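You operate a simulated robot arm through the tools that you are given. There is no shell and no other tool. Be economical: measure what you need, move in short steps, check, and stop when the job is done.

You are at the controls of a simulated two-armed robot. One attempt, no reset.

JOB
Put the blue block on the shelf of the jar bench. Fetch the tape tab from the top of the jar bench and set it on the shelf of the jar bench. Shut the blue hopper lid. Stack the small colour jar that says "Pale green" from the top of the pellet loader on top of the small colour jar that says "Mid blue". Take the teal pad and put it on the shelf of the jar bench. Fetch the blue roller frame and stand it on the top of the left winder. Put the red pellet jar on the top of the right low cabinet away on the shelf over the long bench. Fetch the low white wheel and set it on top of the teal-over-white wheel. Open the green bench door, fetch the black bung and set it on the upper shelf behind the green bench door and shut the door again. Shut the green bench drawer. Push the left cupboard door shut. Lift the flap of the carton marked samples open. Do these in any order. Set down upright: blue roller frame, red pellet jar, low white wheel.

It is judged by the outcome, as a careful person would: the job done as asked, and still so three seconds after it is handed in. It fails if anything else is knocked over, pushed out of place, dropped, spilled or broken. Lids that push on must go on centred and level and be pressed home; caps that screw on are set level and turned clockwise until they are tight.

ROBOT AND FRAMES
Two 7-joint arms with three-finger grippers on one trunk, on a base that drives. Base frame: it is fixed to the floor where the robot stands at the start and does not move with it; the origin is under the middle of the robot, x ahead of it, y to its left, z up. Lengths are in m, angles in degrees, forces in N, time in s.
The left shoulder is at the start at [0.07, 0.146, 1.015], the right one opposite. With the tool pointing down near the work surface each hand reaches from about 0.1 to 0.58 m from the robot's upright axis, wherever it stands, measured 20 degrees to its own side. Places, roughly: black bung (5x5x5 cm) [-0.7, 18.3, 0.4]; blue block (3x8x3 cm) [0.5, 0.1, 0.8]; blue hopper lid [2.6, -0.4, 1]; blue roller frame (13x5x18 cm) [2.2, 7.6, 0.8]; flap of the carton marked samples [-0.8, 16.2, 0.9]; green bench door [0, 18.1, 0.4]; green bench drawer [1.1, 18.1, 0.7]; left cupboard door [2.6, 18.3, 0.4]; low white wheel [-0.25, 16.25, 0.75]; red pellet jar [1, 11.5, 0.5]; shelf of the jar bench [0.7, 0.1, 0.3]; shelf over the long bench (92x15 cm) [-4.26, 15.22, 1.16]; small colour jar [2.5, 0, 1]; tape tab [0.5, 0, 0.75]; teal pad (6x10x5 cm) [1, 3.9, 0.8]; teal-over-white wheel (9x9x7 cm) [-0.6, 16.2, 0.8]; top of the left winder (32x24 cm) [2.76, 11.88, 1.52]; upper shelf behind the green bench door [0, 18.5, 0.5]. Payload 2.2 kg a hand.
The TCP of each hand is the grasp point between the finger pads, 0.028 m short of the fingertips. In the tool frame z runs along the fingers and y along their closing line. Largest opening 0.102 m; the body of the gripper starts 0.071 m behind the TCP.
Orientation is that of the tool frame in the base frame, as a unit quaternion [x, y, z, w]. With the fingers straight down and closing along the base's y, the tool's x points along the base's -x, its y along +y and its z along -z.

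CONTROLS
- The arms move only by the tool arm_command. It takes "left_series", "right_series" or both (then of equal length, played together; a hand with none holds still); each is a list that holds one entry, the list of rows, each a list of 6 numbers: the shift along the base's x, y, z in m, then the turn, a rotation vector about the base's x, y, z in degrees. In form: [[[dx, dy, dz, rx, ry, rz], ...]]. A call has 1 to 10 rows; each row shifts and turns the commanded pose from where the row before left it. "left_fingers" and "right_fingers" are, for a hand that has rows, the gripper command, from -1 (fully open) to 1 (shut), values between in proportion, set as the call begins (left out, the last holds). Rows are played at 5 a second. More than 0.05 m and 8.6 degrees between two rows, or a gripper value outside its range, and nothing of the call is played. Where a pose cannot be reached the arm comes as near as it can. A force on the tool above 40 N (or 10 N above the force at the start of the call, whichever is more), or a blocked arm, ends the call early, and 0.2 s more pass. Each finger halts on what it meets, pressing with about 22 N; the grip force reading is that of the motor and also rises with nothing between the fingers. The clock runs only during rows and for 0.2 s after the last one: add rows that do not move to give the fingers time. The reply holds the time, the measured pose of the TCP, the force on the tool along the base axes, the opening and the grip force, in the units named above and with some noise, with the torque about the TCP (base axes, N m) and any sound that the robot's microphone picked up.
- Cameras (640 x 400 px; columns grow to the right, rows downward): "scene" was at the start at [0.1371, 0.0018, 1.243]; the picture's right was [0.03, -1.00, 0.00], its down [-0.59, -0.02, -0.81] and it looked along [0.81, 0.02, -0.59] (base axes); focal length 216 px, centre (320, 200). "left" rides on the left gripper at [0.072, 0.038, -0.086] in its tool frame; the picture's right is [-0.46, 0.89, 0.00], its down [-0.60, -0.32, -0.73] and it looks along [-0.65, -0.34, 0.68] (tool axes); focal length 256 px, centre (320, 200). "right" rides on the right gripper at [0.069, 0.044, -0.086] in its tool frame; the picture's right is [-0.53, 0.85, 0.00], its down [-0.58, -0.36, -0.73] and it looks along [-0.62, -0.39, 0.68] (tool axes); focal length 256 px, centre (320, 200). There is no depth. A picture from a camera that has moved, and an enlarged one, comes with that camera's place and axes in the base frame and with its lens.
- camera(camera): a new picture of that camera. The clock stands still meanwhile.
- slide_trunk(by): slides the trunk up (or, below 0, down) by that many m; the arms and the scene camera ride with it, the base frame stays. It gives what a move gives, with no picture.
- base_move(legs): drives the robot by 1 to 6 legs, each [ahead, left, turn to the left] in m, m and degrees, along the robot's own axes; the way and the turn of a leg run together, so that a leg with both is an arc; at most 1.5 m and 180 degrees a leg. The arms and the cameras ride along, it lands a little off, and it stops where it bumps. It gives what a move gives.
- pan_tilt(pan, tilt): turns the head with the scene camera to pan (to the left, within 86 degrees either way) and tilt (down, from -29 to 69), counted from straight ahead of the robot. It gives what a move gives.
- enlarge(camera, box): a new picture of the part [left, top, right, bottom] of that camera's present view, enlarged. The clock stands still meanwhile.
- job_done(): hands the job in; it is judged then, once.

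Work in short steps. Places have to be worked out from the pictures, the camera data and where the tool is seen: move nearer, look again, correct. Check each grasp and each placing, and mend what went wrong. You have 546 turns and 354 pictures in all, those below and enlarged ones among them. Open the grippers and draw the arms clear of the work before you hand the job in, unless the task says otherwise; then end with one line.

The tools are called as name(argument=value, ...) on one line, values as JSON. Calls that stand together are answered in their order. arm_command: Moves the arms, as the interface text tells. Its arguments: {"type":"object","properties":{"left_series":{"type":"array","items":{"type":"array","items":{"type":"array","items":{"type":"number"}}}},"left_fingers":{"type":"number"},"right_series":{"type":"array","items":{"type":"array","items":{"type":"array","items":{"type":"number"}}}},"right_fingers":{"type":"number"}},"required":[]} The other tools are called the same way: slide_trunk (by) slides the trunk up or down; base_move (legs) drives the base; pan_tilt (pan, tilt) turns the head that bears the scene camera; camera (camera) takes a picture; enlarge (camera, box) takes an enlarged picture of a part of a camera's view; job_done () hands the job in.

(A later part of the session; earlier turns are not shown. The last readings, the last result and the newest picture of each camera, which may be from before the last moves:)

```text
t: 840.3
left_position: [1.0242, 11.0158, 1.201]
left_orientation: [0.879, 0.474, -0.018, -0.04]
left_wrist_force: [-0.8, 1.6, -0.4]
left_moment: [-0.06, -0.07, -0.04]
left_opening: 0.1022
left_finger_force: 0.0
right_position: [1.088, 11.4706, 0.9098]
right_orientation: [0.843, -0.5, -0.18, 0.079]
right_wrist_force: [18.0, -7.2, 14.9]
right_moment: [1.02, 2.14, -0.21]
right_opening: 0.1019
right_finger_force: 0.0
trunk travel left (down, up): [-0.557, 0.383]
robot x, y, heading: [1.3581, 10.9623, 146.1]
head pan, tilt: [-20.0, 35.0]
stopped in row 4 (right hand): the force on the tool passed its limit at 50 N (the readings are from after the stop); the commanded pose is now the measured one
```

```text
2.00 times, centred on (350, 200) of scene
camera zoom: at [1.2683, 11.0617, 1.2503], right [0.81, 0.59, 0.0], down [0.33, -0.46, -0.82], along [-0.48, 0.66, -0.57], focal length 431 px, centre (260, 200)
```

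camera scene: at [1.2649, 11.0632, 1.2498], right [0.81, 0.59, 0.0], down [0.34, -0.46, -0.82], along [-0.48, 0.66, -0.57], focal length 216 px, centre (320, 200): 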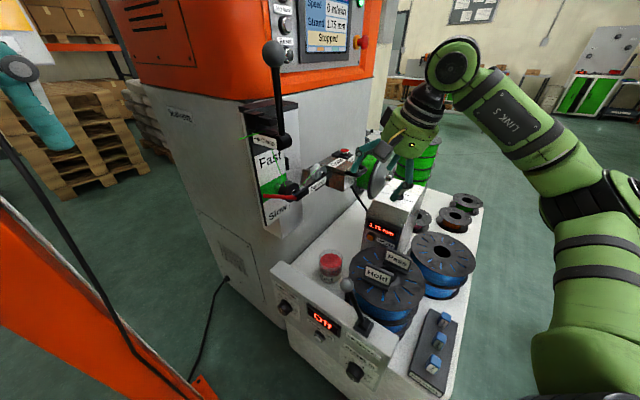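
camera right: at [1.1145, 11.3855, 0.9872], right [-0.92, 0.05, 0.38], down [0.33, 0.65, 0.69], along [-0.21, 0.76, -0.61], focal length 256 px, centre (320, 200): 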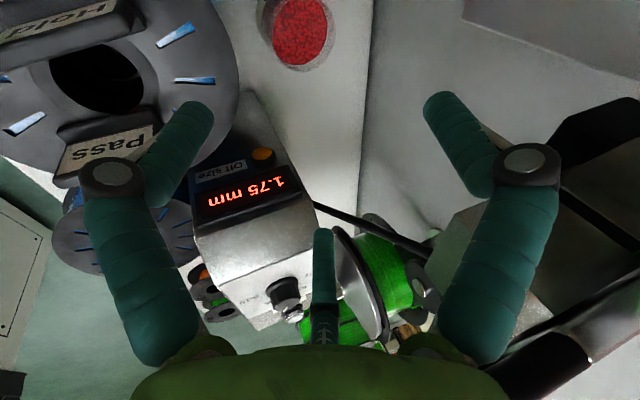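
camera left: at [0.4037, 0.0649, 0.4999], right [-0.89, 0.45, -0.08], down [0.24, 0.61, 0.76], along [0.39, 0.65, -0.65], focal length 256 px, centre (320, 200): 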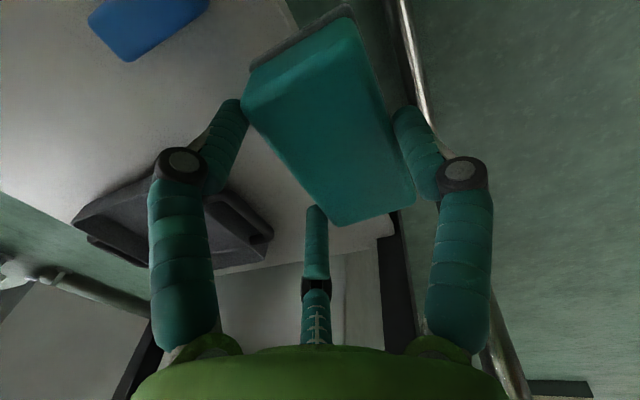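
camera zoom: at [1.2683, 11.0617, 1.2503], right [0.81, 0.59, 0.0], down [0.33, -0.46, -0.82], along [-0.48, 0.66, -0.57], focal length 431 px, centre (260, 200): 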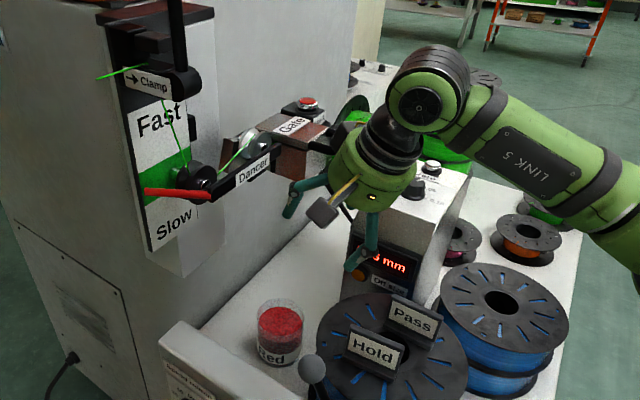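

The hand met the gate arm's end near (1.06, 11.50, 1.0). Back off and use a larger lean (25°, slightly southward) to clear it.

arm_command(right_series=[[[0.02, -0.01, 0.03, 0, 0, 0], [0.02, -0.01, 0.03, 0, 0, 0], [0.015, -0.01, 0.03, 3.6, 2.9, -1.1], [0.01, -0.01, 0.01, 3.6, 2.9, -1.1], [0, 0, 0, 0, 0, 0], [0, 0, 0, 0, 0, 0]]])

camera(camera="right")

```text
t: 841.7
left_position: [1.0216, 11.0174, 1.1999]
left_orientation: [0.88, 0.473, -0.019, -0.04]
left_wrist_force: [0.1, -0.1, 0.5]
left_moment: [0.0, -0.04, 0.01]
left_opening: 0.1021
left_finger_force: 0.0
right_position: [1.1509, 11.4308, 1.0059]
right_orientation: [0.827, -0.501, -0.25, 0.047]
right_wrist_force: [0.0, 0.4, 0.2]
right_moment: [0.03, -0.02, 0.01]
right_opening: 0.102
right_finger_force: 0.0
trunk travel left (down, up): [-0.557, 0.383]
robot x, y, heading: [1.3596, 10.9651, 146.2]
head pan, tilt: [-20.0, 35.0]
```

```text
160 pictures are left
camera right: at [1.1805, 11.3368, 1.0683], right [-0.88, 0.04, 0.47], down [0.41, 0.55, 0.73], along [-0.23, 0.84, -0.5], focal length 256 px, centre (320, 200)
```

right: 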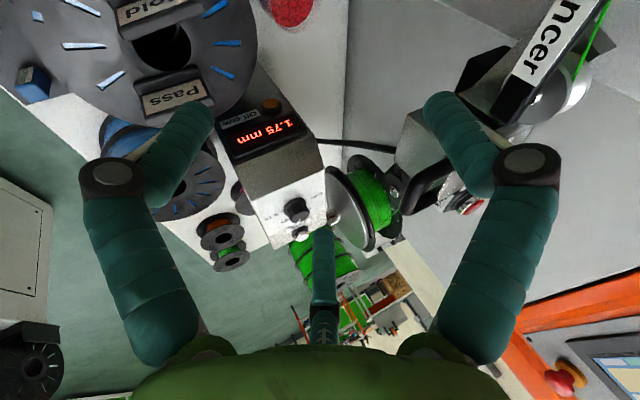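

arm_command(right_series=[[[0.01, -0.012, 0, -2.6, -2.1, 0.8], [0.01, -0.011, 0, 0, 0, 0], [-0.0164, 0.0061, -0.036, 0, 0, 0], [-0.0164, 0.0061, -0.036, 0, 0, 0], [-0.0164, 0.0061, -0.036, 0, 0, 0], [0, 0, 0, 0, 0, 0]]])

camera(camera="right")

enlarge(camera="scene", box=[250, 100, 450, 300])

```text
t: 843.1
left_position: [1.0212, 11.0178, 1.2011]
left_orientation: [0.88, 0.473, -0.019, -0.04]
left_wrist_force: [-0.2, -0.3, -0.7]
left_moment: [0.01, 0.04, 0.01]
left_opening: 0.1018
left_finger_force: 0.1
right_position: [1.1209, 11.4272, 0.8961]
right_orientation: [0.834, -0.501, -0.224, 0.058]
right_wrist_force: [-0.1, -0.4, -0.3]
right_moment: [0.01, 0.02, 0.0]
right_opening: 0.1017
right_finger_force: 0.1
trunk travel left (down, up): [-0.557, 0.383]
robot x, y, heading: [1.3599, 10.966, 146.0]
head pan, tilt: [-20.0, 35.0]
```

```text
159 pictures are left
camera right: at [1.1502, 11.3354, 0.9654], right [-0.9, 0.05, 0.44], down [0.38, 0.58, 0.72], along [-0.22, 0.81, -0.54], focal length 256 px, centre (320, 200)
```

right: 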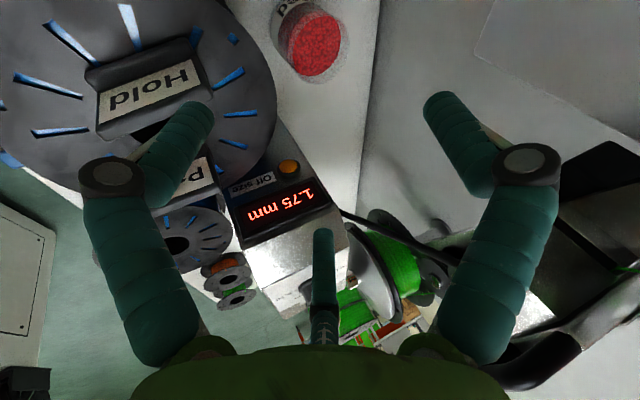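

```text
2.00 times, centred on (350, 200) of scene
camera zoom: at [1.2653, 11.0635, 1.2498], right [0.81, 0.59, 0.0], down [0.34, -0.46, -0.82], along [-0.48, 0.66, -0.57], focal length 431 px, centre (260, 200)
```

zoom: 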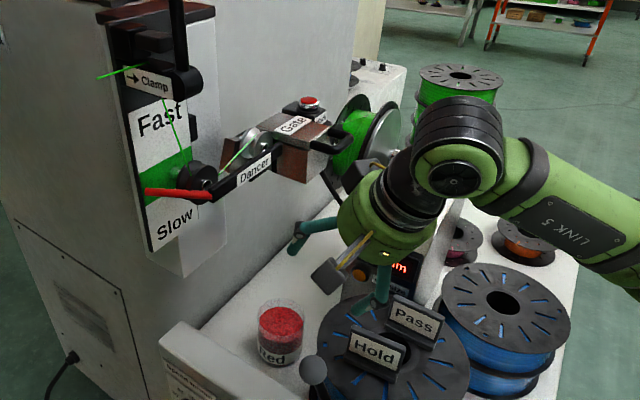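

Clear of the gate. Close the fingers slightly (opening ≈9.2 cm) to pass the spool, and advance to just above the rim.

arm_command(right_series=[[[-0.0145, 0.006, -0.031, 0, 0, 0], [-0.0145, 0.006, -0.031, 0, 0, 0], [-0.0145, 0.006, -0.031, 0, 0, 0], [-0.0145, 0.006, -0.031, 0, 0, 0], [-0.013, 0.006, -0.025, 0, 0, 0], [0, 0, 0, 0, 0, 0]]], right_fingers=-0.8)

camera(camera="right")

enlarge(camera="scene", box=[270, 180, 430, 300])

```text
t: 844.5
left_position: [1.0207, 11.0137, 1.2007]
left_orientation: [0.879, 0.474, -0.018, -0.042]
left_wrist_force: [0.4, -0.5, 0.6]
left_moment: [-0.03, 0.02, -0.01]
left_opening: 0.1019
left_finger_force: 0.0
right_position: [1.0471, 11.4533, 0.7521]
right_orientation: [0.834, -0.5, -0.227, 0.06]
right_wrist_force: [-10.7, -7.7, 21.4]
right_moment: [-0.73, -1.28, -0.75]
right_opening: 0.0975
right_finger_force: 0.4
trunk travel left (down, up): [-0.557, 0.383]
robot x, y, heading: [1.3584, 10.9629, 146.2]
head pan, tilt: [-20.0, 35.0]
```

```text
157 pictures are left
camera right: at [1.0769, 11.3626, 0.8203], right [-0.89, 0.04, 0.45], down [0.38, 0.58, 0.71], along [-0.23, 0.81, -0.54], focal length 256 px, centre (320, 200)
```

right: 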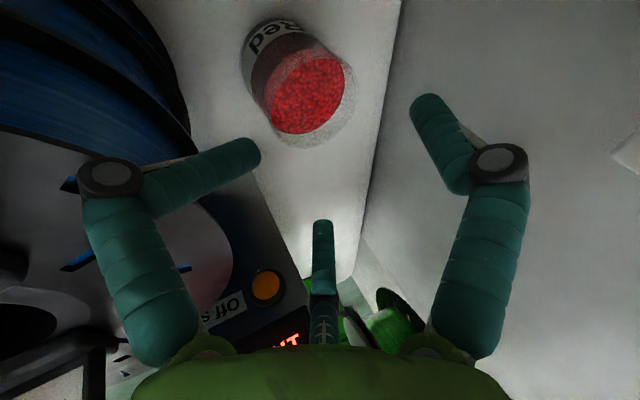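

```text
3.33 times, centred on (350, 240) of scene
camera zoom: at [1.2652, 11.0596, 1.2503], right [0.81, 0.59, 0.0], down [0.34, -0.46, -0.82], along [-0.48, 0.66, -0.57], focal length 719 px, centre (220, 67)
```

zoom: 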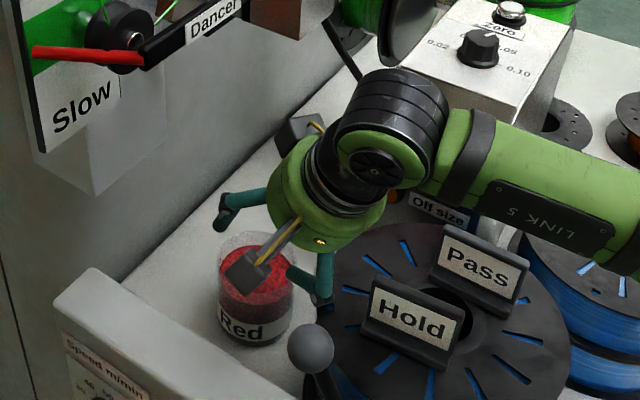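

Finger B touched the spool edge. Back off, switch to a gentler 18° lean toward the south-east, which should clear dancer, gate, panel and spool.

arm_command(right_series=[[[0.0145, -0.006, 0.031, 0, 0, 0], [0.0145, -0.006, 0.031, 0, 0, 0], [0.0145, -0.006, 0.031, 0, 0, 0], [0.0145, -0.006, 0.031, 0, 0, 0], [0.0145, -0.006, 0.031, 0, 0, 0], [0, 0, 0, 2.1, -6.2, -1.9], [0, 0, 0, 2.1, -6.2, -1.9], [0, 0, 0, 0, 0, 0]]], right_fingers=-1)

camera(camera="right")

enlarge(camera="scene", box=[250, 100, 450, 300])

```text
t: 846.3
left_position: [1.0226, 11.0184, 1.1992]
left_orientation: [0.88, 0.474, -0.02, -0.04]
left_wrist_force: [0.6, 0.0, 1.1]
left_moment: [0.01, 0.01, -0.04]
left_opening: 0.1022
left_finger_force: 0.1
right_position: [1.1221, 11.4268, 0.9039]
right_orientation: [0.838, -0.523, -0.152, -0.035]
right_wrist_force: [0.5, 0.3, 0.2]
right_moment: [0.02, 0.04, -0.02]
right_opening: 0.1018
right_finger_force: 0.0
trunk travel left (down, up): [-0.557, 0.383]
robot x, y, heading: [1.3572, 10.966, 145.8]
head pan, tilt: [-20.0, 35.0]
```

```text
155 pictures are left
camera right: at [1.1298, 11.3294, 0.9688], right [-0.97, 0.08, 0.24], down [0.25, 0.51, 0.83], along [-0.05, 0.86, -0.51], focal length 256 px, centre (320, 200)
```

right: 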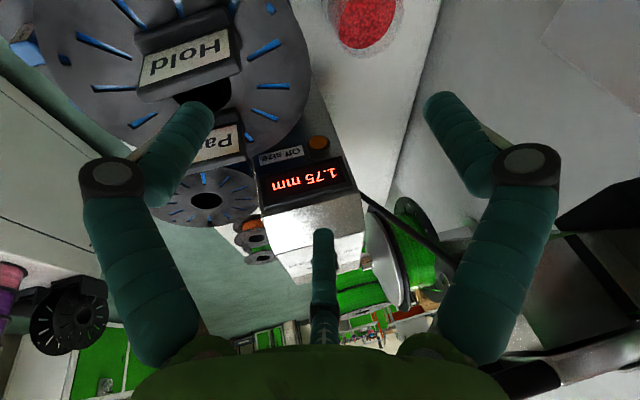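

```text
2.00 times, centred on (350, 200) of scene
camera zoom: at [1.2656, 11.064, 1.2498], right [0.81, 0.59, 0.0], down [0.34, -0.46, -0.82], along [-0.48, 0.66, -0.57], focal length 431 px, centre (260, 200)
```

zoom: 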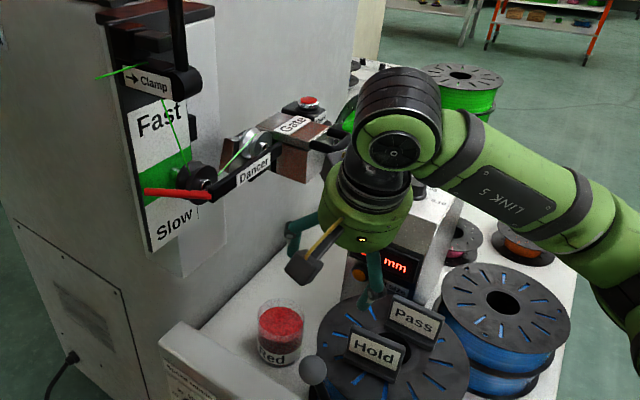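

Items are undisturbed. Shift onto the new approach line and descend to just above the rim.

arm_command(right_series=[[[-0.026, -0.006, 0, 0, 0, 0], [-0.026, -0.006, 0, 0, 0, 0], [-0.0087, 0.0087, -0.038, 0, 0, 0], [-0.0087, 0.0087, -0.038, 0, 0, 0], [-0.0087, 0.0087, -0.038, 0, 0, 0], [-0.0087, 0.0087, -0.038, 0, 0, 0], [0, 0, 0, 0, 0, 0]]])

camera(camera="right")

enlarge(camera="scene", box=[270, 180, 430, 300])

```text
t: 847.9
left_position: [1.0224, 11.0171, 1.1999]
left_orientation: [0.88, 0.474, -0.018, -0.04]
left_wrist_force: [0.0, 0.2, 0.1]
left_moment: [0.07, 0.01, 0.01]
left_opening: 0.102
left_finger_force: 0.1
right_position: [1.0357, 11.4483, 0.7507]
right_orientation: [0.838, -0.523, -0.151, -0.035]
right_wrist_force: [0.3, -0.5, -0.4]
right_moment: [-0.01, 0.01, 0.01]
right_opening: 0.1018
right_finger_force: 0.0
trunk travel left (down, up): [-0.557, 0.383]
robot x, y, heading: [1.36, 10.9622, 145.7]
head pan, tilt: [-20.0, 35.0]
```

```text
153 pictures are left
camera right: at [1.0431, 11.3518, 0.8163], right [-0.97, 0.08, 0.24], down [0.25, 0.51, 0.83], along [-0.05, 0.86, -0.51], focal length 256 px, centre (320, 200)
```

right: 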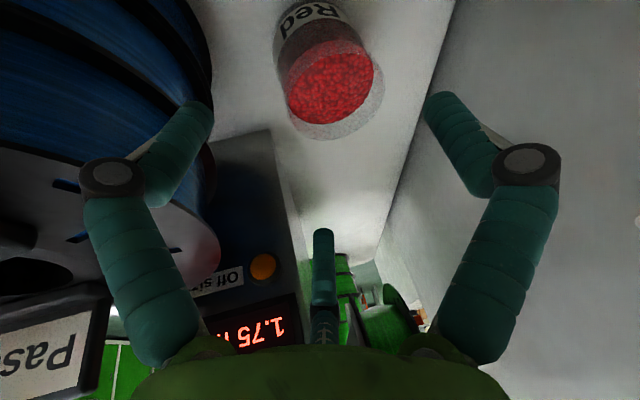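

```text
3.33 times, centred on (350, 240) of scene
camera zoom: at [1.2653, 11.0633, 1.2498], right [0.81, 0.59, 0.0], down [0.34, -0.46, -0.82], along [-0.48, 0.66, -0.57], focal length 719 px, centre (220, 67)
```

zoom: 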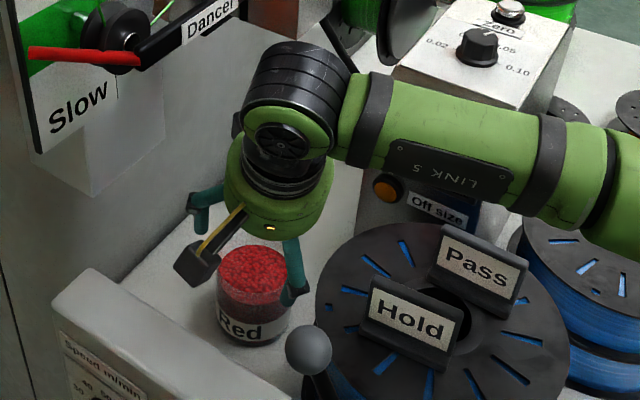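

Close-up puts the jar axis at ≈(1.007, 11.462). Correct by (−7, −8 mm) and descend along the axis to grip height.

arm_command(right_series=[[[-0.007, -0.008, 0, 0, 0, 0], [-0.0055, 0.0055, -0.024, 0, 0, 0], [-0.0055, 0.0055, -0.024, 0, 0, 0], [0, 0, 0, 0, 0, 0]]])

camera(camera="right")

```text
t: 848.9
left_position: [1.0213, 11.0185, 1.2009]
left_orientation: [0.88, 0.473, -0.019, -0.04]
left_wrist_force: [0.7, -0.7, -1.0]
left_moment: [-0.03, 0.04, -0.04]
left_opening: 0.1022
left_finger_force: 0.0
right_position: [1.0166, 11.452, 0.7013]
right_orientation: [0.837, -0.524, -0.151, -0.034]
right_wrist_force: [0.6, -0.7, 0.3]
right_moment: [-0.03, 0.01, 0.02]
right_opening: 0.1021
right_finger_force: 0.0
trunk travel left (down, up): [-0.557, 0.383]
robot x, y, heading: [1.3571, 10.9654, 146.0]
head pan, tilt: [-20.0, 35.0]
```

```text
151 pictures are left
camera right: at [1.0251, 11.3549, 0.7683], right [-0.97, 0.08, 0.24], down [0.25, 0.51, 0.83], along [-0.05, 0.86, -0.51], focal length 256 px, centre (320, 200)
```

right: 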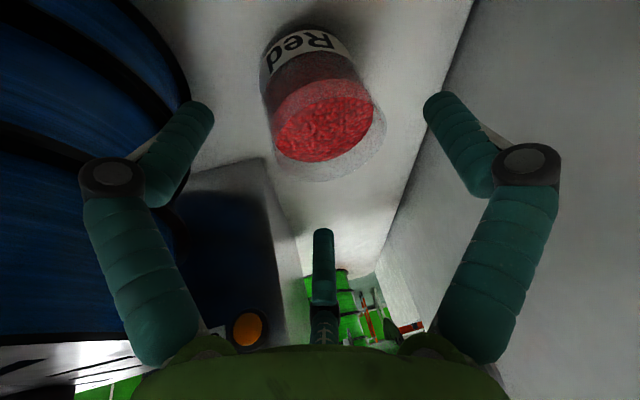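

Well centred between the fingers. Continue down the axis to z≈0.655 and close.

arm_command(right_series=[[[-0.006, 0.004, -0.024, 0, 0, 0], [-0.005, 0.004, -0.02, 0, 0, 0], [0, 0, 0, 0, 0, 0]]])

camera(camera="right")

```text
t: 849.6
left_position: [1.0213, 11.0185, 1.2]
left_orientation: [0.88, 0.473, -0.018, -0.039]
left_wrist_force: [-0.5, 0.1, -0.8]
left_moment: [-0.05, -0.07, -0.01]
left_opening: 0.1021
left_finger_force: 0.0
right_position: [1.0019, 11.4655, 0.6666]
right_orientation: [0.834, -0.527, -0.161, -0.029]
right_wrist_force: [6.8, 1.8, 16.5]
right_moment: [-2.29, 0.06, 0.89]
right_opening: 0.102
right_finger_force: 0.1
trunk travel left (down, up): [-0.557, 0.383]
robot x, y, heading: [1.3583, 10.9664, 145.9]
head pan, tilt: [-20.0, 35.0]
stopped in row 3 (right hand): the force on the tool passed its limit at 47 N (the readings are from after the stop); the commanded pose is now the measured one
```

```text
150 pictures are left
camera right: at [1.0102, 11.3676, 0.7332], right [-0.96, 0.09, 0.26], down [0.27, 0.5, 0.82], along [-0.06, 0.86, -0.51], focal length 256 px, centre (320, 200)
```

right: 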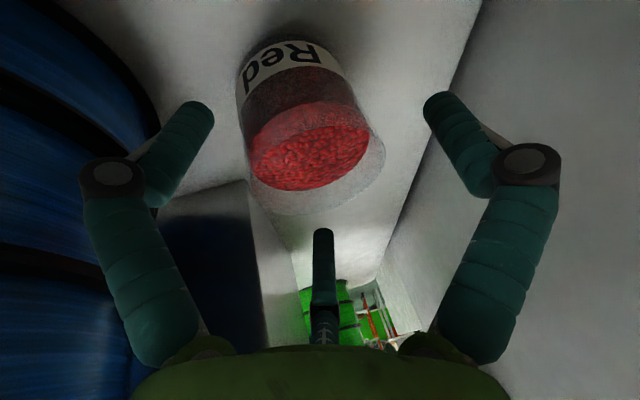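

The hand's camera touched the panel top; the height is already enough (tips ~4 cm below the rim). Raise 6 mm and close.

arm_command(right_series=[[[0.003, -0.001, 0.007, 0, 0, 0], [0, 0, 0, 0, 0, 0]]])

arm_command(right_series=[[[0, 0, 0, 0, 0, 0], [0, 0, 0, 0, 0, 0], [0, 0, 0, 0, 0, 0], [0, 0, 0, 0, 0, 0]]], right_fingers=1)

camera(camera="right")

enlarge(camera="scene", box=[270, 180, 430, 300])

```text
t: 850.2
left_position: [1.0206, 11.0185, 1.2005]
left_orientation: [0.88, 0.473, -0.018, -0.04]
left_wrist_force: [0.5, 0.0, 0.4]
left_moment: [0.0, 0.01, -0.01]
left_opening: 0.1019
left_finger_force: 0.1
right_position: [1.0074, 11.462, 0.6709]
right_orientation: [0.835, -0.526, -0.158, -0.03]
right_wrist_force: [-0.6, -0.1, -0.2]
right_moment: [-0.03, -0.01, 0.04]
right_opening: 0.102
right_finger_force: 0.1
trunk travel left (down, up): [-0.557, 0.383]
robot x, y, heading: [1.358, 10.9685, 146.1]
head pan, tilt: [-20.0, 35.0]
```

```text
t: 851.2
left_position: [1.022, 11.0176, 1.2019]
left_orientation: [0.88, 0.473, -0.019, -0.041]
left_wrist_force: [0.2, 0.7, 0.6]
left_moment: [0.01, -0.03, 0.02]
left_opening: 0.102
left_finger_force: 0.0
right_position: [1.0054, 11.4634, 0.6713]
right_orientation: [0.834, -0.527, -0.159, -0.031]
right_wrist_force: [-0.2, 0.2, -0.2]
right_moment: [0.01, -0.03, 0.01]
right_opening: 0.0021
right_finger_force: 22.2
trunk travel left (down, up): [-0.557, 0.383]
robot x, y, heading: [1.3578, 10.9654, 146.1]
head pan, tilt: [-20.0, 35.0]
```

```text
149 pictures are left
camera right: at [1.0142, 11.3652, 0.7379], right [-0.96, 0.09, 0.26], down [0.27, 0.5, 0.82], along [-0.06, 0.86, -0.51], focal length 256 px, centre (320, 200)
```

right: 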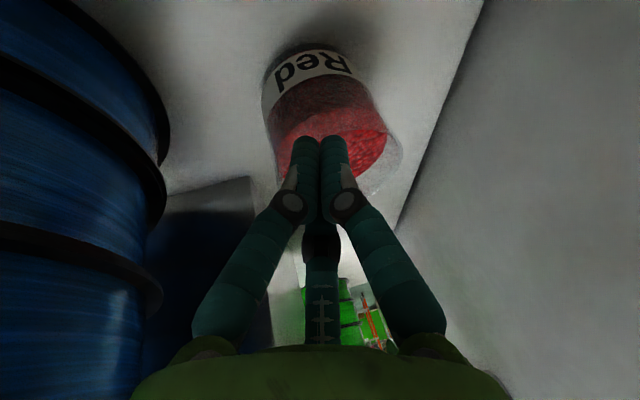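

```text
3.33 times, centred on (350, 240) of scene
camera zoom: at [1.2653, 11.064, 1.2497], right [0.81, 0.59, 0.0], down [0.34, -0.46, -0.82], along [-0.48, 0.66, -0.57], focal length 719 px, centre (220, 67)
```

zoom: 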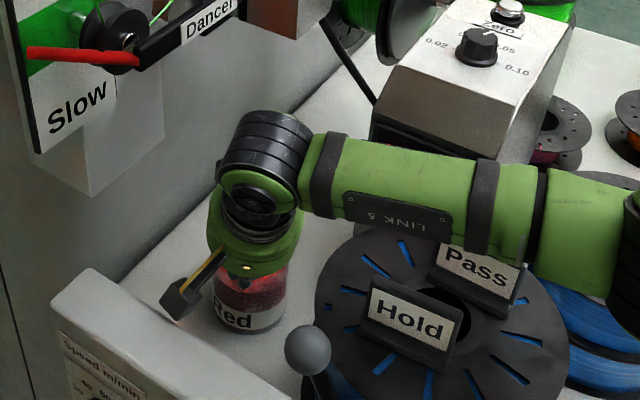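

The fingers closed above the rim: by triangulating two hand views the jar is really at ≈(0.988, 11.515), rim z≈0.61. Retreat, and set up a 27° eastward lean that also clears the gate arm above.

arm_command(right_series=[[[0.009, -0.009, 0.038, 0, 0, 0], [0.009, -0.009, 0.038, 0, 0, 0], [0.009, -0.009, 0.038, 0, 0, 0], [0.009, -0.009, 0.038, 0, 0, 0], [0.009, -0.009, 0.038, 0, 0, 0], [0.025, 0.01, 0, -2.4, 6.45, 2.0], [0.025, 0.015, 0, -2.4, 6.45, 2.0], [0.025, 0.02, 0, 0, 0, 0], [0, 0, 0, 0, 0, 0]]], right_fingers=-1)

camera(camera="right")

enlarge(camera="scene", box=[250, 100, 450, 300])

```text
t: 853.2
left_position: [1.0211, 11.0185, 1.201]
left_orientation: [0.88, 0.472, -0.019, -0.041]
left_wrist_force: [-0.3, -0.5, -0.3]
left_moment: [-0.02, 0.01, 0.0]
left_opening: 0.102
left_finger_force: 0.0
right_position: [1.1239, 11.4615, 0.8606]
right_orientation: [0.83, -0.503, -0.23, 0.07]
right_wrist_force: [0.0, 0.4, -0.5]
right_moment: [0.02, -0.02, 0.01]
right_opening: 0.1019
right_finger_force: 0.1
trunk travel left (down, up): [-0.557, 0.383]
robot x, y, heading: [1.3571, 10.9668, 146.3]
head pan, tilt: [-20.0, 35.0]
```

```text
147 pictures are left
camera right: at [1.1556, 11.3718, 0.9315], right [-0.89, 0.05, 0.46], down [0.4, 0.59, 0.7], along [-0.24, 0.8, -0.55], focal length 256 px, centre (320, 200)
```

right: 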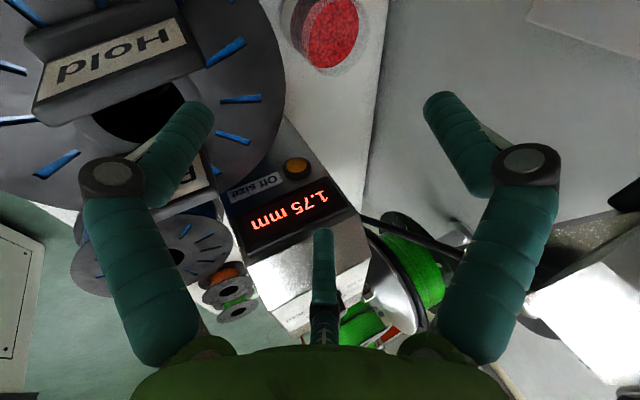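

```text
2.00 times, centred on (350, 200) of scene
camera zoom: at [1.2649, 11.064, 1.2497], right [0.81, 0.59, 0.0], down [0.34, -0.46, -0.82], along [-0.48, 0.66, -0.57], focal length 431 px, centre (260, 200)
```

zoom: 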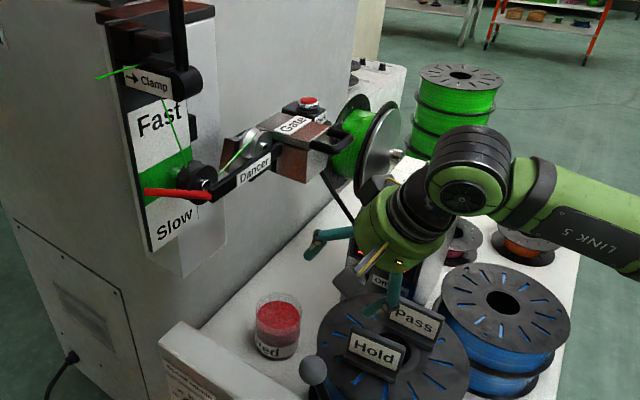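

Jar estimate refined to (0.983, 11.515). Shift onto the line and descend to z≈0.70, then check.

arm_command(right_series=[[[0, 0.0178, 0, 0, 0, 0], [-0.0205, 0.0052, -0.04, 0, 0, 0], [-0.0205, 0.0052, -0.04, 0, 0, 0], [-0.0205, 0.0052, -0.04, 0, 0, 0], [-0.0205, 0.0052, -0.04, 0, 0, 0], [0, 0, 0, 0, 0, 0]]])

camera(camera="right")

enlarge(camera="scene", box=[270, 180, 430, 300])

```text
t: 854.1
left_position: [1.0229, 11.0183, 1.2005]
left_orientation: [0.88, 0.473, -0.02, -0.04]
left_wrist_force: [0.1, 0.7, -1.1]
left_moment: [-0.03, -0.01, -0.02]
left_opening: 0.102
left_finger_force: 0.1
right_position: [1.088, 11.4904, 0.7881]
right_orientation: [0.83, -0.504, -0.23, 0.07]
right_wrist_force: [6.3, -3.2, 11.0]
right_moment: [-0.45, -0.77, 0.01]
right_opening: 0.1023
right_finger_force: 0.0
trunk travel left (down, up): [-0.557, 0.383]
robot x, y, heading: [1.3586, 10.9627, 145.8]
head pan, tilt: [-20.0, 35.0]
stopped in row 4 (right hand): the force on the tool passed its limit at 76 N (the readings are from after the stop); the commanded pose is now the measured one
```

```text
145 pictures are left
camera right: at [1.1181, 11.3995, 0.8586], right [-0.89, 0.06, 0.46], down [0.4, 0.59, 0.7], along [-0.23, 0.8, -0.55], focal length 256 px, centre (320, 200)
```

right: 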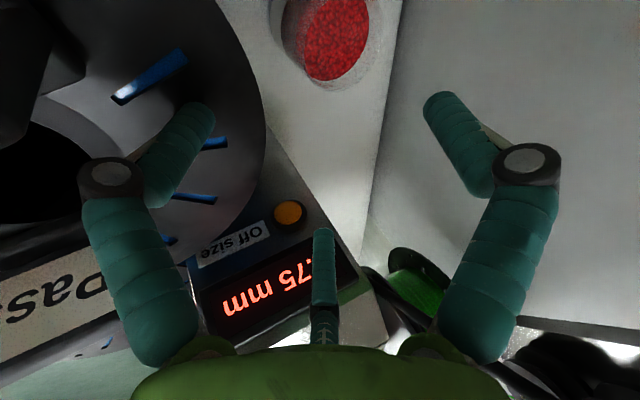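

```text
3.33 times, centred on (350, 240) of scene
camera zoom: at [1.2667, 11.0627, 1.2501], right [0.81, 0.59, 0.0], down [0.34, -0.46, -0.82], along [-0.48, 0.66, -0.57], focal length 719 px, centre (220, 67)
```

zoom: 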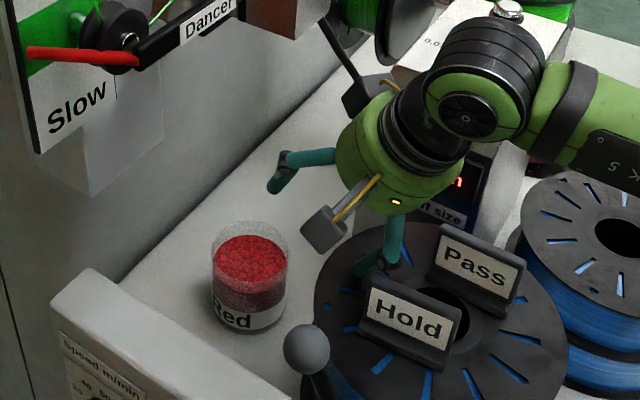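

Finger B lands on the spool. I back off and roll the hand −45° about its axis so the gap between fingers faces the spool (the panel turned out to be far enough away).

arm_command(right_series=[[[0.0205, -0.0052, 0.04, 0, 0, 0], [0.0205, -0.0052, 0.04, 0, 0, 0], [0.01, -0.0026, 0.02, 0, 0, 0], [0, 0, 0, -3.39, 0.86, -6.63], [0, 0, 0, -3.39, 0.86, -6.63], [0, 0, 0, -3.39, 0.86, -6.63], [0, 0, 0, -3.39, 0.86, -6.63], [0, 0, 0, -3.39, 0.86, -6.63], [0, 0, 0, -3.39, 0.86, -6.63], [0, 0, 0, 0, 0, 0]]])

camera(camera="right")

enlarge(camera="scene", box=[250, 120, 450, 320])

```text
t: 856.3
left_position: [1.0216, 11.0181, 1.1996]
left_orientation: [0.88, 0.473, -0.018, -0.039]
left_wrist_force: [1.2, 0.2, 0.4]
left_moment: [-0.01, 0.01, -0.02]
left_opening: 0.1022
left_finger_force: 0.1
right_position: [1.1369, 11.4776, 0.8871]
right_orientation: [-0.572, 0.784, 0.184, -0.153]
right_wrist_force: [0.1, -0.8, -0.1]
right_moment: [0.06, 0.01, 0.0]
right_opening: 0.102
right_finger_force: 0.0
trunk travel left (down, up): [-0.557, 0.383]
robot x, y, heading: [1.3591, 10.9631, 145.7]
head pan, tilt: [-20.0, 35.0]
```

```text
143 pictures are left
camera right: at [1.1191, 11.4144, 0.9853], right [-0.55, 0.74, 0.38], down [0.81, 0.37, 0.46], along [0.2, 0.56, -0.8], focal length 256 px, centre (320, 200)
```

right: 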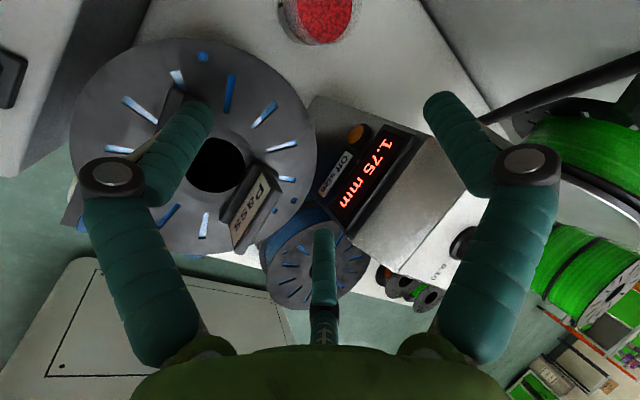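

```text
2.00 times, centred on (350, 220) of scene
camera zoom: at [1.2653, 11.064, 1.2497], right [0.81, 0.59, 0.0], down [0.34, -0.46, -0.82], along [-0.48, 0.66, -0.57], focal length 431 px, centre (260, 160)
```

zoom: 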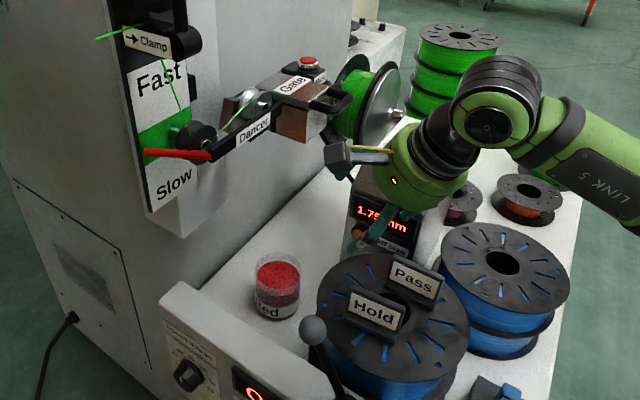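

Good: the gap faces the spool now. Descend along the axis again, in stages.

arm_command(right_series=[[[-0.003, -0.003, 0, 0, 0, 0], [-0.0204, 0.0052, -0.04, 0, 0, 0], [-0.0204, 0.0052, -0.04, 0, 0, 0], [-0.0204, 0.0052, -0.04, 0, 0, 0], [-0.0204, 0.0052, -0.04, 0, 0, 0], [0, 0, 0, 0, 0, 0]]])

camera(camera="right")

enlarge(camera="scene", box=[270, 180, 430, 300])

```text
t: 857.7
left_position: [1.0216, 11.0181, 1.2004]
left_orientation: [0.88, 0.473, -0.018, -0.04]
left_wrist_force: [0.4, 0.7, 0.0]
left_moment: [0.03, -0.01, 0.0]
left_opening: 0.1021
left_finger_force: 0.1
right_position: [1.0533, 11.4951, 0.7273]
right_orientation: [-0.575, 0.782, 0.186, -0.152]
right_wrist_force: [-0.4, 0.7, -1.0]
right_moment: [0.0, 0.06, 0.01]
right_opening: 0.1021
right_finger_force: 0.0
trunk travel left (down, up): [-0.557, 0.383]
robot x, y, heading: [1.3578, 10.9674, 145.8]
head pan, tilt: [-20.0, 35.0]
```

```text
141 pictures are left
camera right: at [1.0351, 11.4315, 0.825], right [-0.56, 0.74, 0.38], down [0.81, 0.37, 0.46], along [0.2, 0.56, -0.8], focal length 256 px, centre (320, 200)
```

right: 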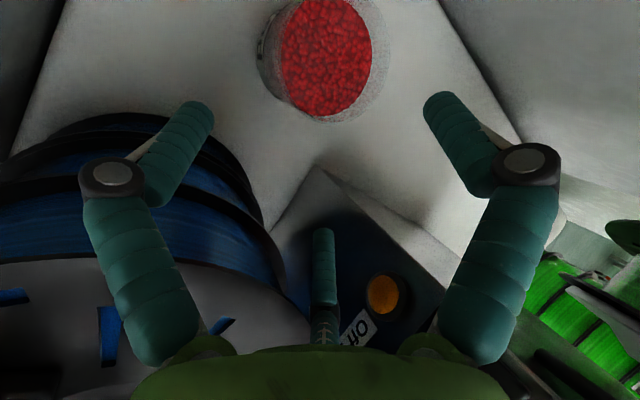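

```text
3.33 times, centred on (350, 240) of scene
camera zoom: at [1.266, 11.0636, 1.2498], right [0.81, 0.59, 0.0], down [0.34, -0.46, -0.82], along [-0.48, 0.66, -0.57], focal length 719 px, centre (220, 67)
```

zoom: 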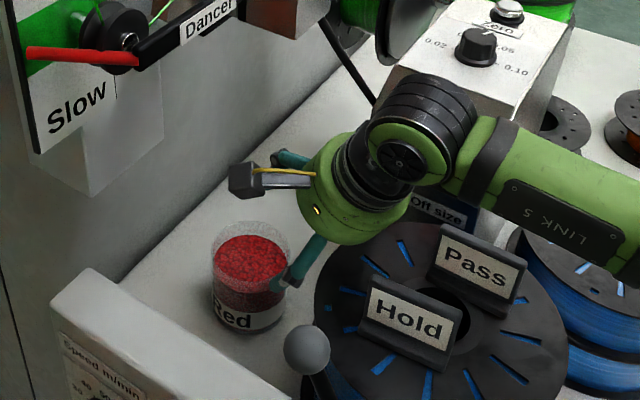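

No contacts. Small correction and descend to final grip depth (z≈0.615).

arm_command(right_series=[[[-0.009, 0.001, 0, 0, 0, 0], [-0.0191, 0.0048, -0.0374, 0, 0, 0], [-0.0191, 0.0048, -0.0374, 0, 0, 0], [0, 0, 0, 0, 0, 0]]])

camera(camera="right")

```text
t: 858.7
left_position: [1.0218, 11.019, 1.2008]
left_orientation: [0.88, 0.472, -0.019, -0.04]
left_wrist_force: [-0.5, 0.3, -0.1]
left_moment: [-0.03, 0.03, 0.02]
left_opening: 0.1022
left_finger_force: 0.1
right_position: [1.0061, 11.5072, 0.6502]
right_orientation: [-0.575, 0.782, 0.184, -0.154]
right_wrist_force: [-2.6, 0.3, -1.3]
right_moment: [-0.06, -0.1, 0.05]
right_opening: 0.102
right_finger_force: 0.0
trunk travel left (down, up): [-0.557, 0.383]
robot x, y, heading: [1.3575, 10.9641, 146.1]
head pan, tilt: [-20.0, 35.0]
```

```text
139 pictures are left
camera right: at [0.9883, 11.443, 0.7488], right [-0.56, 0.74, 0.38], down [0.81, 0.37, 0.46], along [0.2, 0.56, -0.8], focal length 256 px, centre (320, 200)
```

right: 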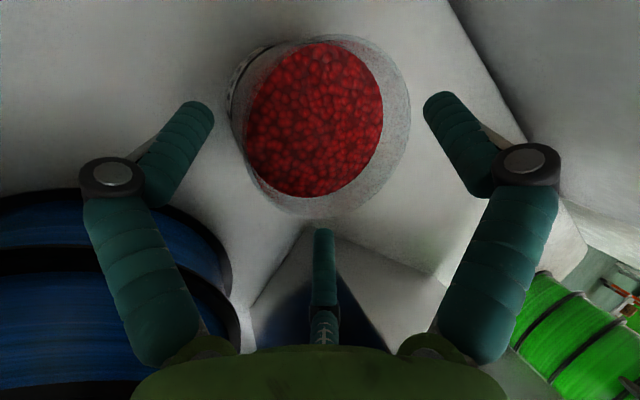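

Rim nicely centred between the fingers. Complete the descent and close.

arm_command(right_series=[[[-0.0105, 0.0054, -0.0187, 0, 0, 0], [-0.0095, 0.0038, -0.0163, 0, 0, 0], [0, 0, 0, 0, 0, 0]]])

camera(camera="right")

```text
t: 859.5
left_position: [1.0249, 11.0121, 1.2021]
left_orientation: [0.88, 0.473, -0.018, -0.043]
left_wrist_force: [0.3, -0.5, 0.2]
left_moment: [0.03, 0.04, 0.0]
left_opening: 0.1019
left_finger_force: 0.1
right_position: [0.9848, 11.5157, 0.6287]
right_orientation: [-0.573, 0.781, 0.194, -0.154]
right_wrist_force: [1.4, -0.2, -0.2]
right_moment: [-0.04, -0.01, 0.02]
right_opening: 0.102
right_finger_force: 0.0
trunk travel left (down, up): [-0.557, 0.383]
robot x, y, heading: [1.3569, 10.9622, 146.1]
head pan, tilt: [-20.0, 35.0]
```

```text
138 pictures are left
camera right: at [0.9674, 11.4512, 0.7266], right [-0.55, 0.74, 0.4], down [0.81, 0.36, 0.45], along [0.19, 0.57, -0.8], focal length 256 px, centre (320, 200)
```

right: 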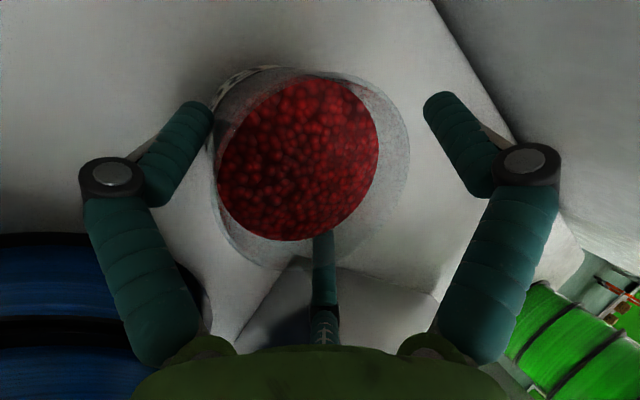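

camera(camera="scene")

```text
137 pictures are left
camera scene: at [1.2683, 11.057, 1.2512], right [0.81, 0.59, 0.0], down [0.33, -0.46, -0.82], along [-0.48, 0.67, -0.57], focal length 216 px, centre (320, 200)
```

scene: 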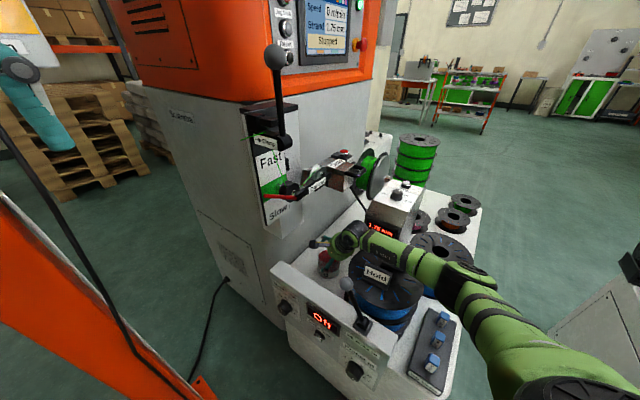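

enlarge(camera="scene", box=[300, 170, 480, 320])

```text
2.67 times, centred on (390, 245) of scene
camera zoom: at [1.2683, 11.057, 1.2512], right [0.81, 0.59, 0.0], down [0.33, -0.46, -0.82], along [-0.48, 0.67, -0.57], focal length 575 px, centre (133, 80)
```

zoom: 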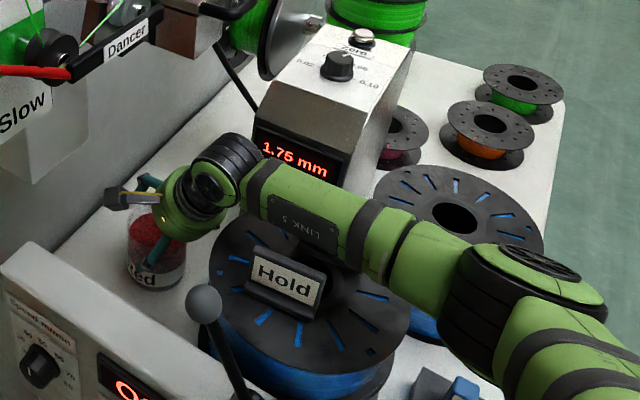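

Fingers already reach ~2 cm below the rim; the forearm is close above the spool flag, so I don't go lower. Close here.

arm_command(right_series=[[[0, 0, 0, 0, 0, 0], [0, 0, 0, 0, 0, 0], [0, 0, 0, 0, 0, 0]]], right_fingers=1)

camera(camera="right")

```text
t: 860.3
left_position: [1.0245, 11.0116, 1.2026]
left_orientation: [0.88, 0.473, -0.018, -0.045]
left_wrist_force: [0.4, -0.4, 0.0]
left_moment: [-0.03, 0.0, 0.02]
left_opening: 0.1017
left_finger_force: 0.0
right_position: [0.9847, 11.5158, 0.6286]
right_orientation: [-0.573, 0.781, 0.194, -0.156]
right_wrist_force: [1.7, 3.9, 11.4]
right_moment: [0.45, -0.43, 0.1]
right_opening: 0.0903
right_finger_force: 22.1
trunk travel left (down, up): [-0.557, 0.383]
robot x, y, heading: [1.3581, 10.9663, 145.9]
head pan, tilt: [-20.0, 35.0]
```

```text
135 pictures are left
camera right: at [0.967, 11.4508, 0.727], right [-0.55, 0.74, 0.4], down [0.81, 0.36, 0.45], along [0.19, 0.57, -0.8], focal length 256 px, centre (320, 200)
```

right: 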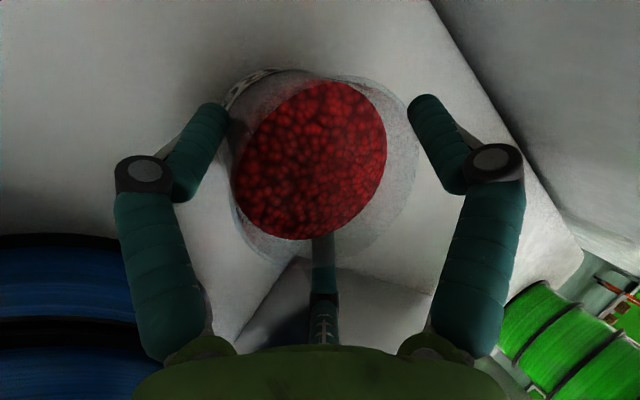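

Gripped at 0.090 opening. Lift 2 cm first and check.

arm_command(right_series=[[[0.002, -0.002, 0.01, 0, 0, 0], [0.003, -0.003, 0.015, 0, 0, 0], [0, 0, 0, 0, 0, 0]]])

camera(camera="right")

enlarge(camera="scene", box=[300, 170, 480, 320])

```text
t: 861.1
left_position: [1.0192, 11.0172, 1.2008]
left_orientation: [0.88, 0.473, -0.019, -0.039]
left_wrist_force: [-0.5, 0.3, 0.3]
left_moment: [0.02, 0.01, -0.01]
left_opening: 0.102
left_finger_force: 0.0
right_position: [0.9915, 11.5099, 0.64]
right_orientation: [-0.574, 0.783, 0.183, -0.153]
right_wrist_force: [0.1, 0.5, -3.6]
right_moment: [0.02, 0.03, -0.01]
right_opening: 0.0905
right_finger_force: 21.4
trunk travel left (down, up): [-0.557, 0.383]
robot x, y, heading: [1.3558, 10.9639, 146.0]
head pan, tilt: [-20.0, 35.0]
```

```text
134 pictures are left
camera right: at [0.9733, 11.4462, 0.7385], right [-0.56, 0.74, 0.38], down [0.81, 0.37, 0.46], along [0.21, 0.56, -0.8], focal length 256 px, centre (320, 200)
```

right: 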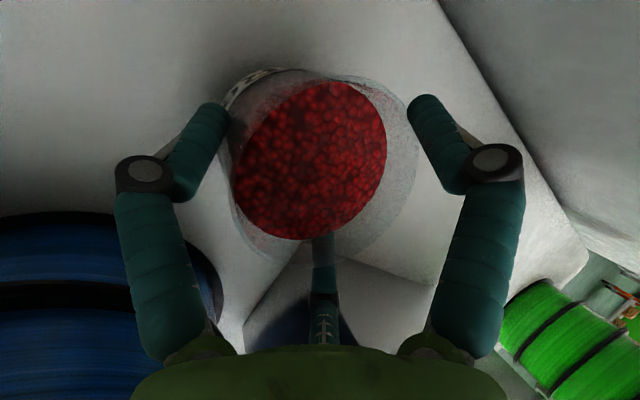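

```text
2.67 times, centred on (390, 245) of scene
camera zoom: at [1.2651, 11.0637, 1.2494], right [0.81, 0.59, 0.0], down [0.34, -0.46, -0.82], along [-0.48, 0.66, -0.57], focal length 575 px, centre (133, 80)
```

zoom: 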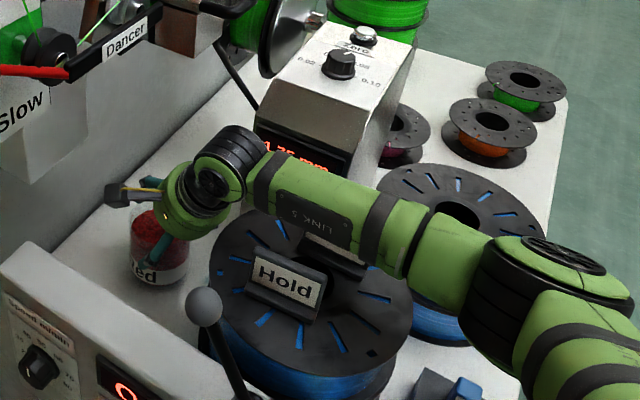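

It is held (≈3.5 N). Continue the lift along the planned path.

arm_command(right_series=[[[0.005, -0.005, 0.03, 0, 0, 0], [0.01, -0.005, 0.035, 0, 0, 0], [0.01, -0.01, 0.04, 0, 0, 0], [0.005, -0.01, 0.04, 0, 0, 0], [0.005, -0.01, 0.03, 0, 0, 0], [0, 0, 0, 0, 0, 0]]])

enlarge(camera="scene", box=[270, 140, 470, 320])

camera(camera="right")

```text
t: 862.5
left_position: [1.0211, 11.0192, 1.2008]
left_orientation: [0.88, 0.473, -0.019, -0.04]
left_wrist_force: [-0.2, 0.7, -0.2]
left_moment: [0.01, 0.03, -0.01]
left_opening: 0.1019
left_finger_force: 0.0
right_position: [1.0256, 11.4708, 0.8164]
right_orientation: [-0.574, 0.783, 0.185, -0.153]
right_wrist_force: [0.2, 0.5, -3.0]
right_moment: [0.01, -0.01, -0.01]
right_opening: 0.0905
right_finger_force: 21.9
trunk travel left (down, up): [-0.557, 0.383]
robot x, y, heading: [1.3595, 10.9655, 145.8]
head pan, tilt: [-20.0, 35.0]
```

```text
2.22 times, centred on (370, 230) of scene
camera zoom: at [1.2649, 11.0648, 1.2496], right [0.81, 0.59, 0.0], down [0.34, -0.46, -0.82], along [-0.48, 0.66, -0.57], focal length 479 px, centre (209, 133)
```

zoom: 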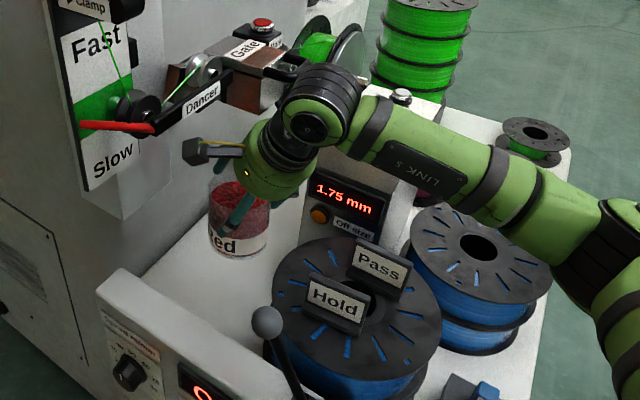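

```text
131 pictures are left
camera right: at [1.0065, 11.4084, 0.915], right [-0.56, 0.74, 0.38], down [0.81, 0.37, 0.46], along [0.2, 0.56, -0.8], focal length 256 px, centre (320, 200)
```

right: 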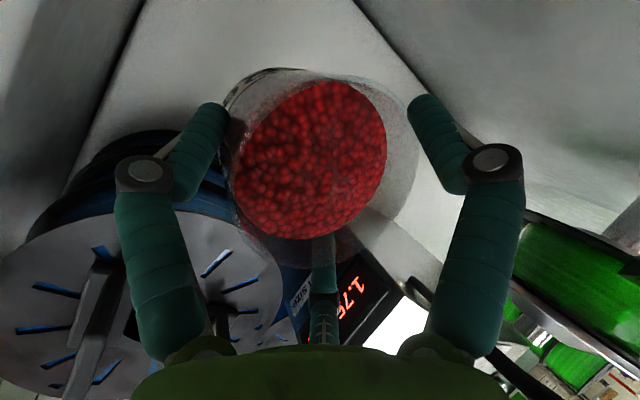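

Jar is upright and the flags are intact. Move a little south, up, then south over the panel, away from the gate.

arm_command(right_series=[[[0.005, -0.02, 0.01, 0, 0, 0], [0.005, -0.02, 0.02, 0, 0, 0], [0.005, -0.015, 0.03, 0, 0, 0], [0.005, -0.02, 0.03, 0, 0, 0], [0.005, -0.035, 0.02, 0, 0, 0], [0.005, -0.04, 0.01, 0, 0, 0], [0.005, -0.04, 0.01, 0, 0, 0], [0.005, -0.04, 0.01, 0, 0, 0], [0, 0, 0, 0, 0, 0]]])

camera(camera="scene")

```text
t: 864.5
left_position: [1.0221, 11.0195, 1.1996]
left_orientation: [0.88, 0.474, -0.019, -0.039]
left_wrist_force: [0.3, 1.1, -0.5]
left_moment: [0.02, -0.01, -0.01]
left_opening: 0.1018
left_finger_force: 0.0
right_position: [1.0661, 11.2413, 0.9576]
right_orientation: [-0.574, 0.783, 0.184, -0.153]
right_wrist_force: [-0.4, 0.9, -2.9]
right_moment: [0.02, 0.0, 0.01]
right_opening: 0.0903
right_finger_force: 22.2
trunk travel left (down, up): [-0.557, 0.383]
robot x, y, heading: [1.3585, 10.9649, 145.8]
head pan, tilt: [-20.0, 35.0]
```

```text
130 pictures are left
camera scene: at [1.2654, 11.0654, 1.2496], right [0.81, 0.59, 0.0], down [0.34, -0.47, -0.82], along [-0.48, 0.66, -0.57], focal length 216 px, centre (320, 200)
```

scene: 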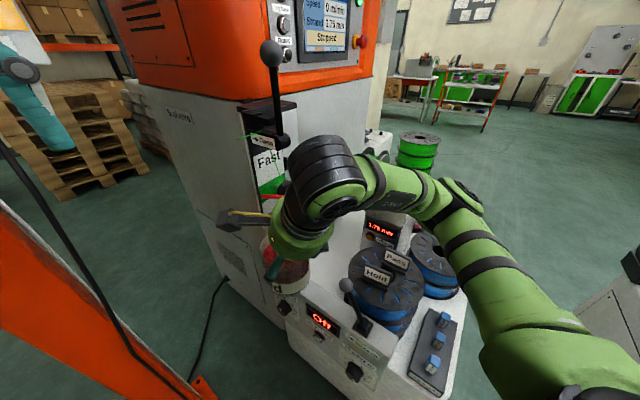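

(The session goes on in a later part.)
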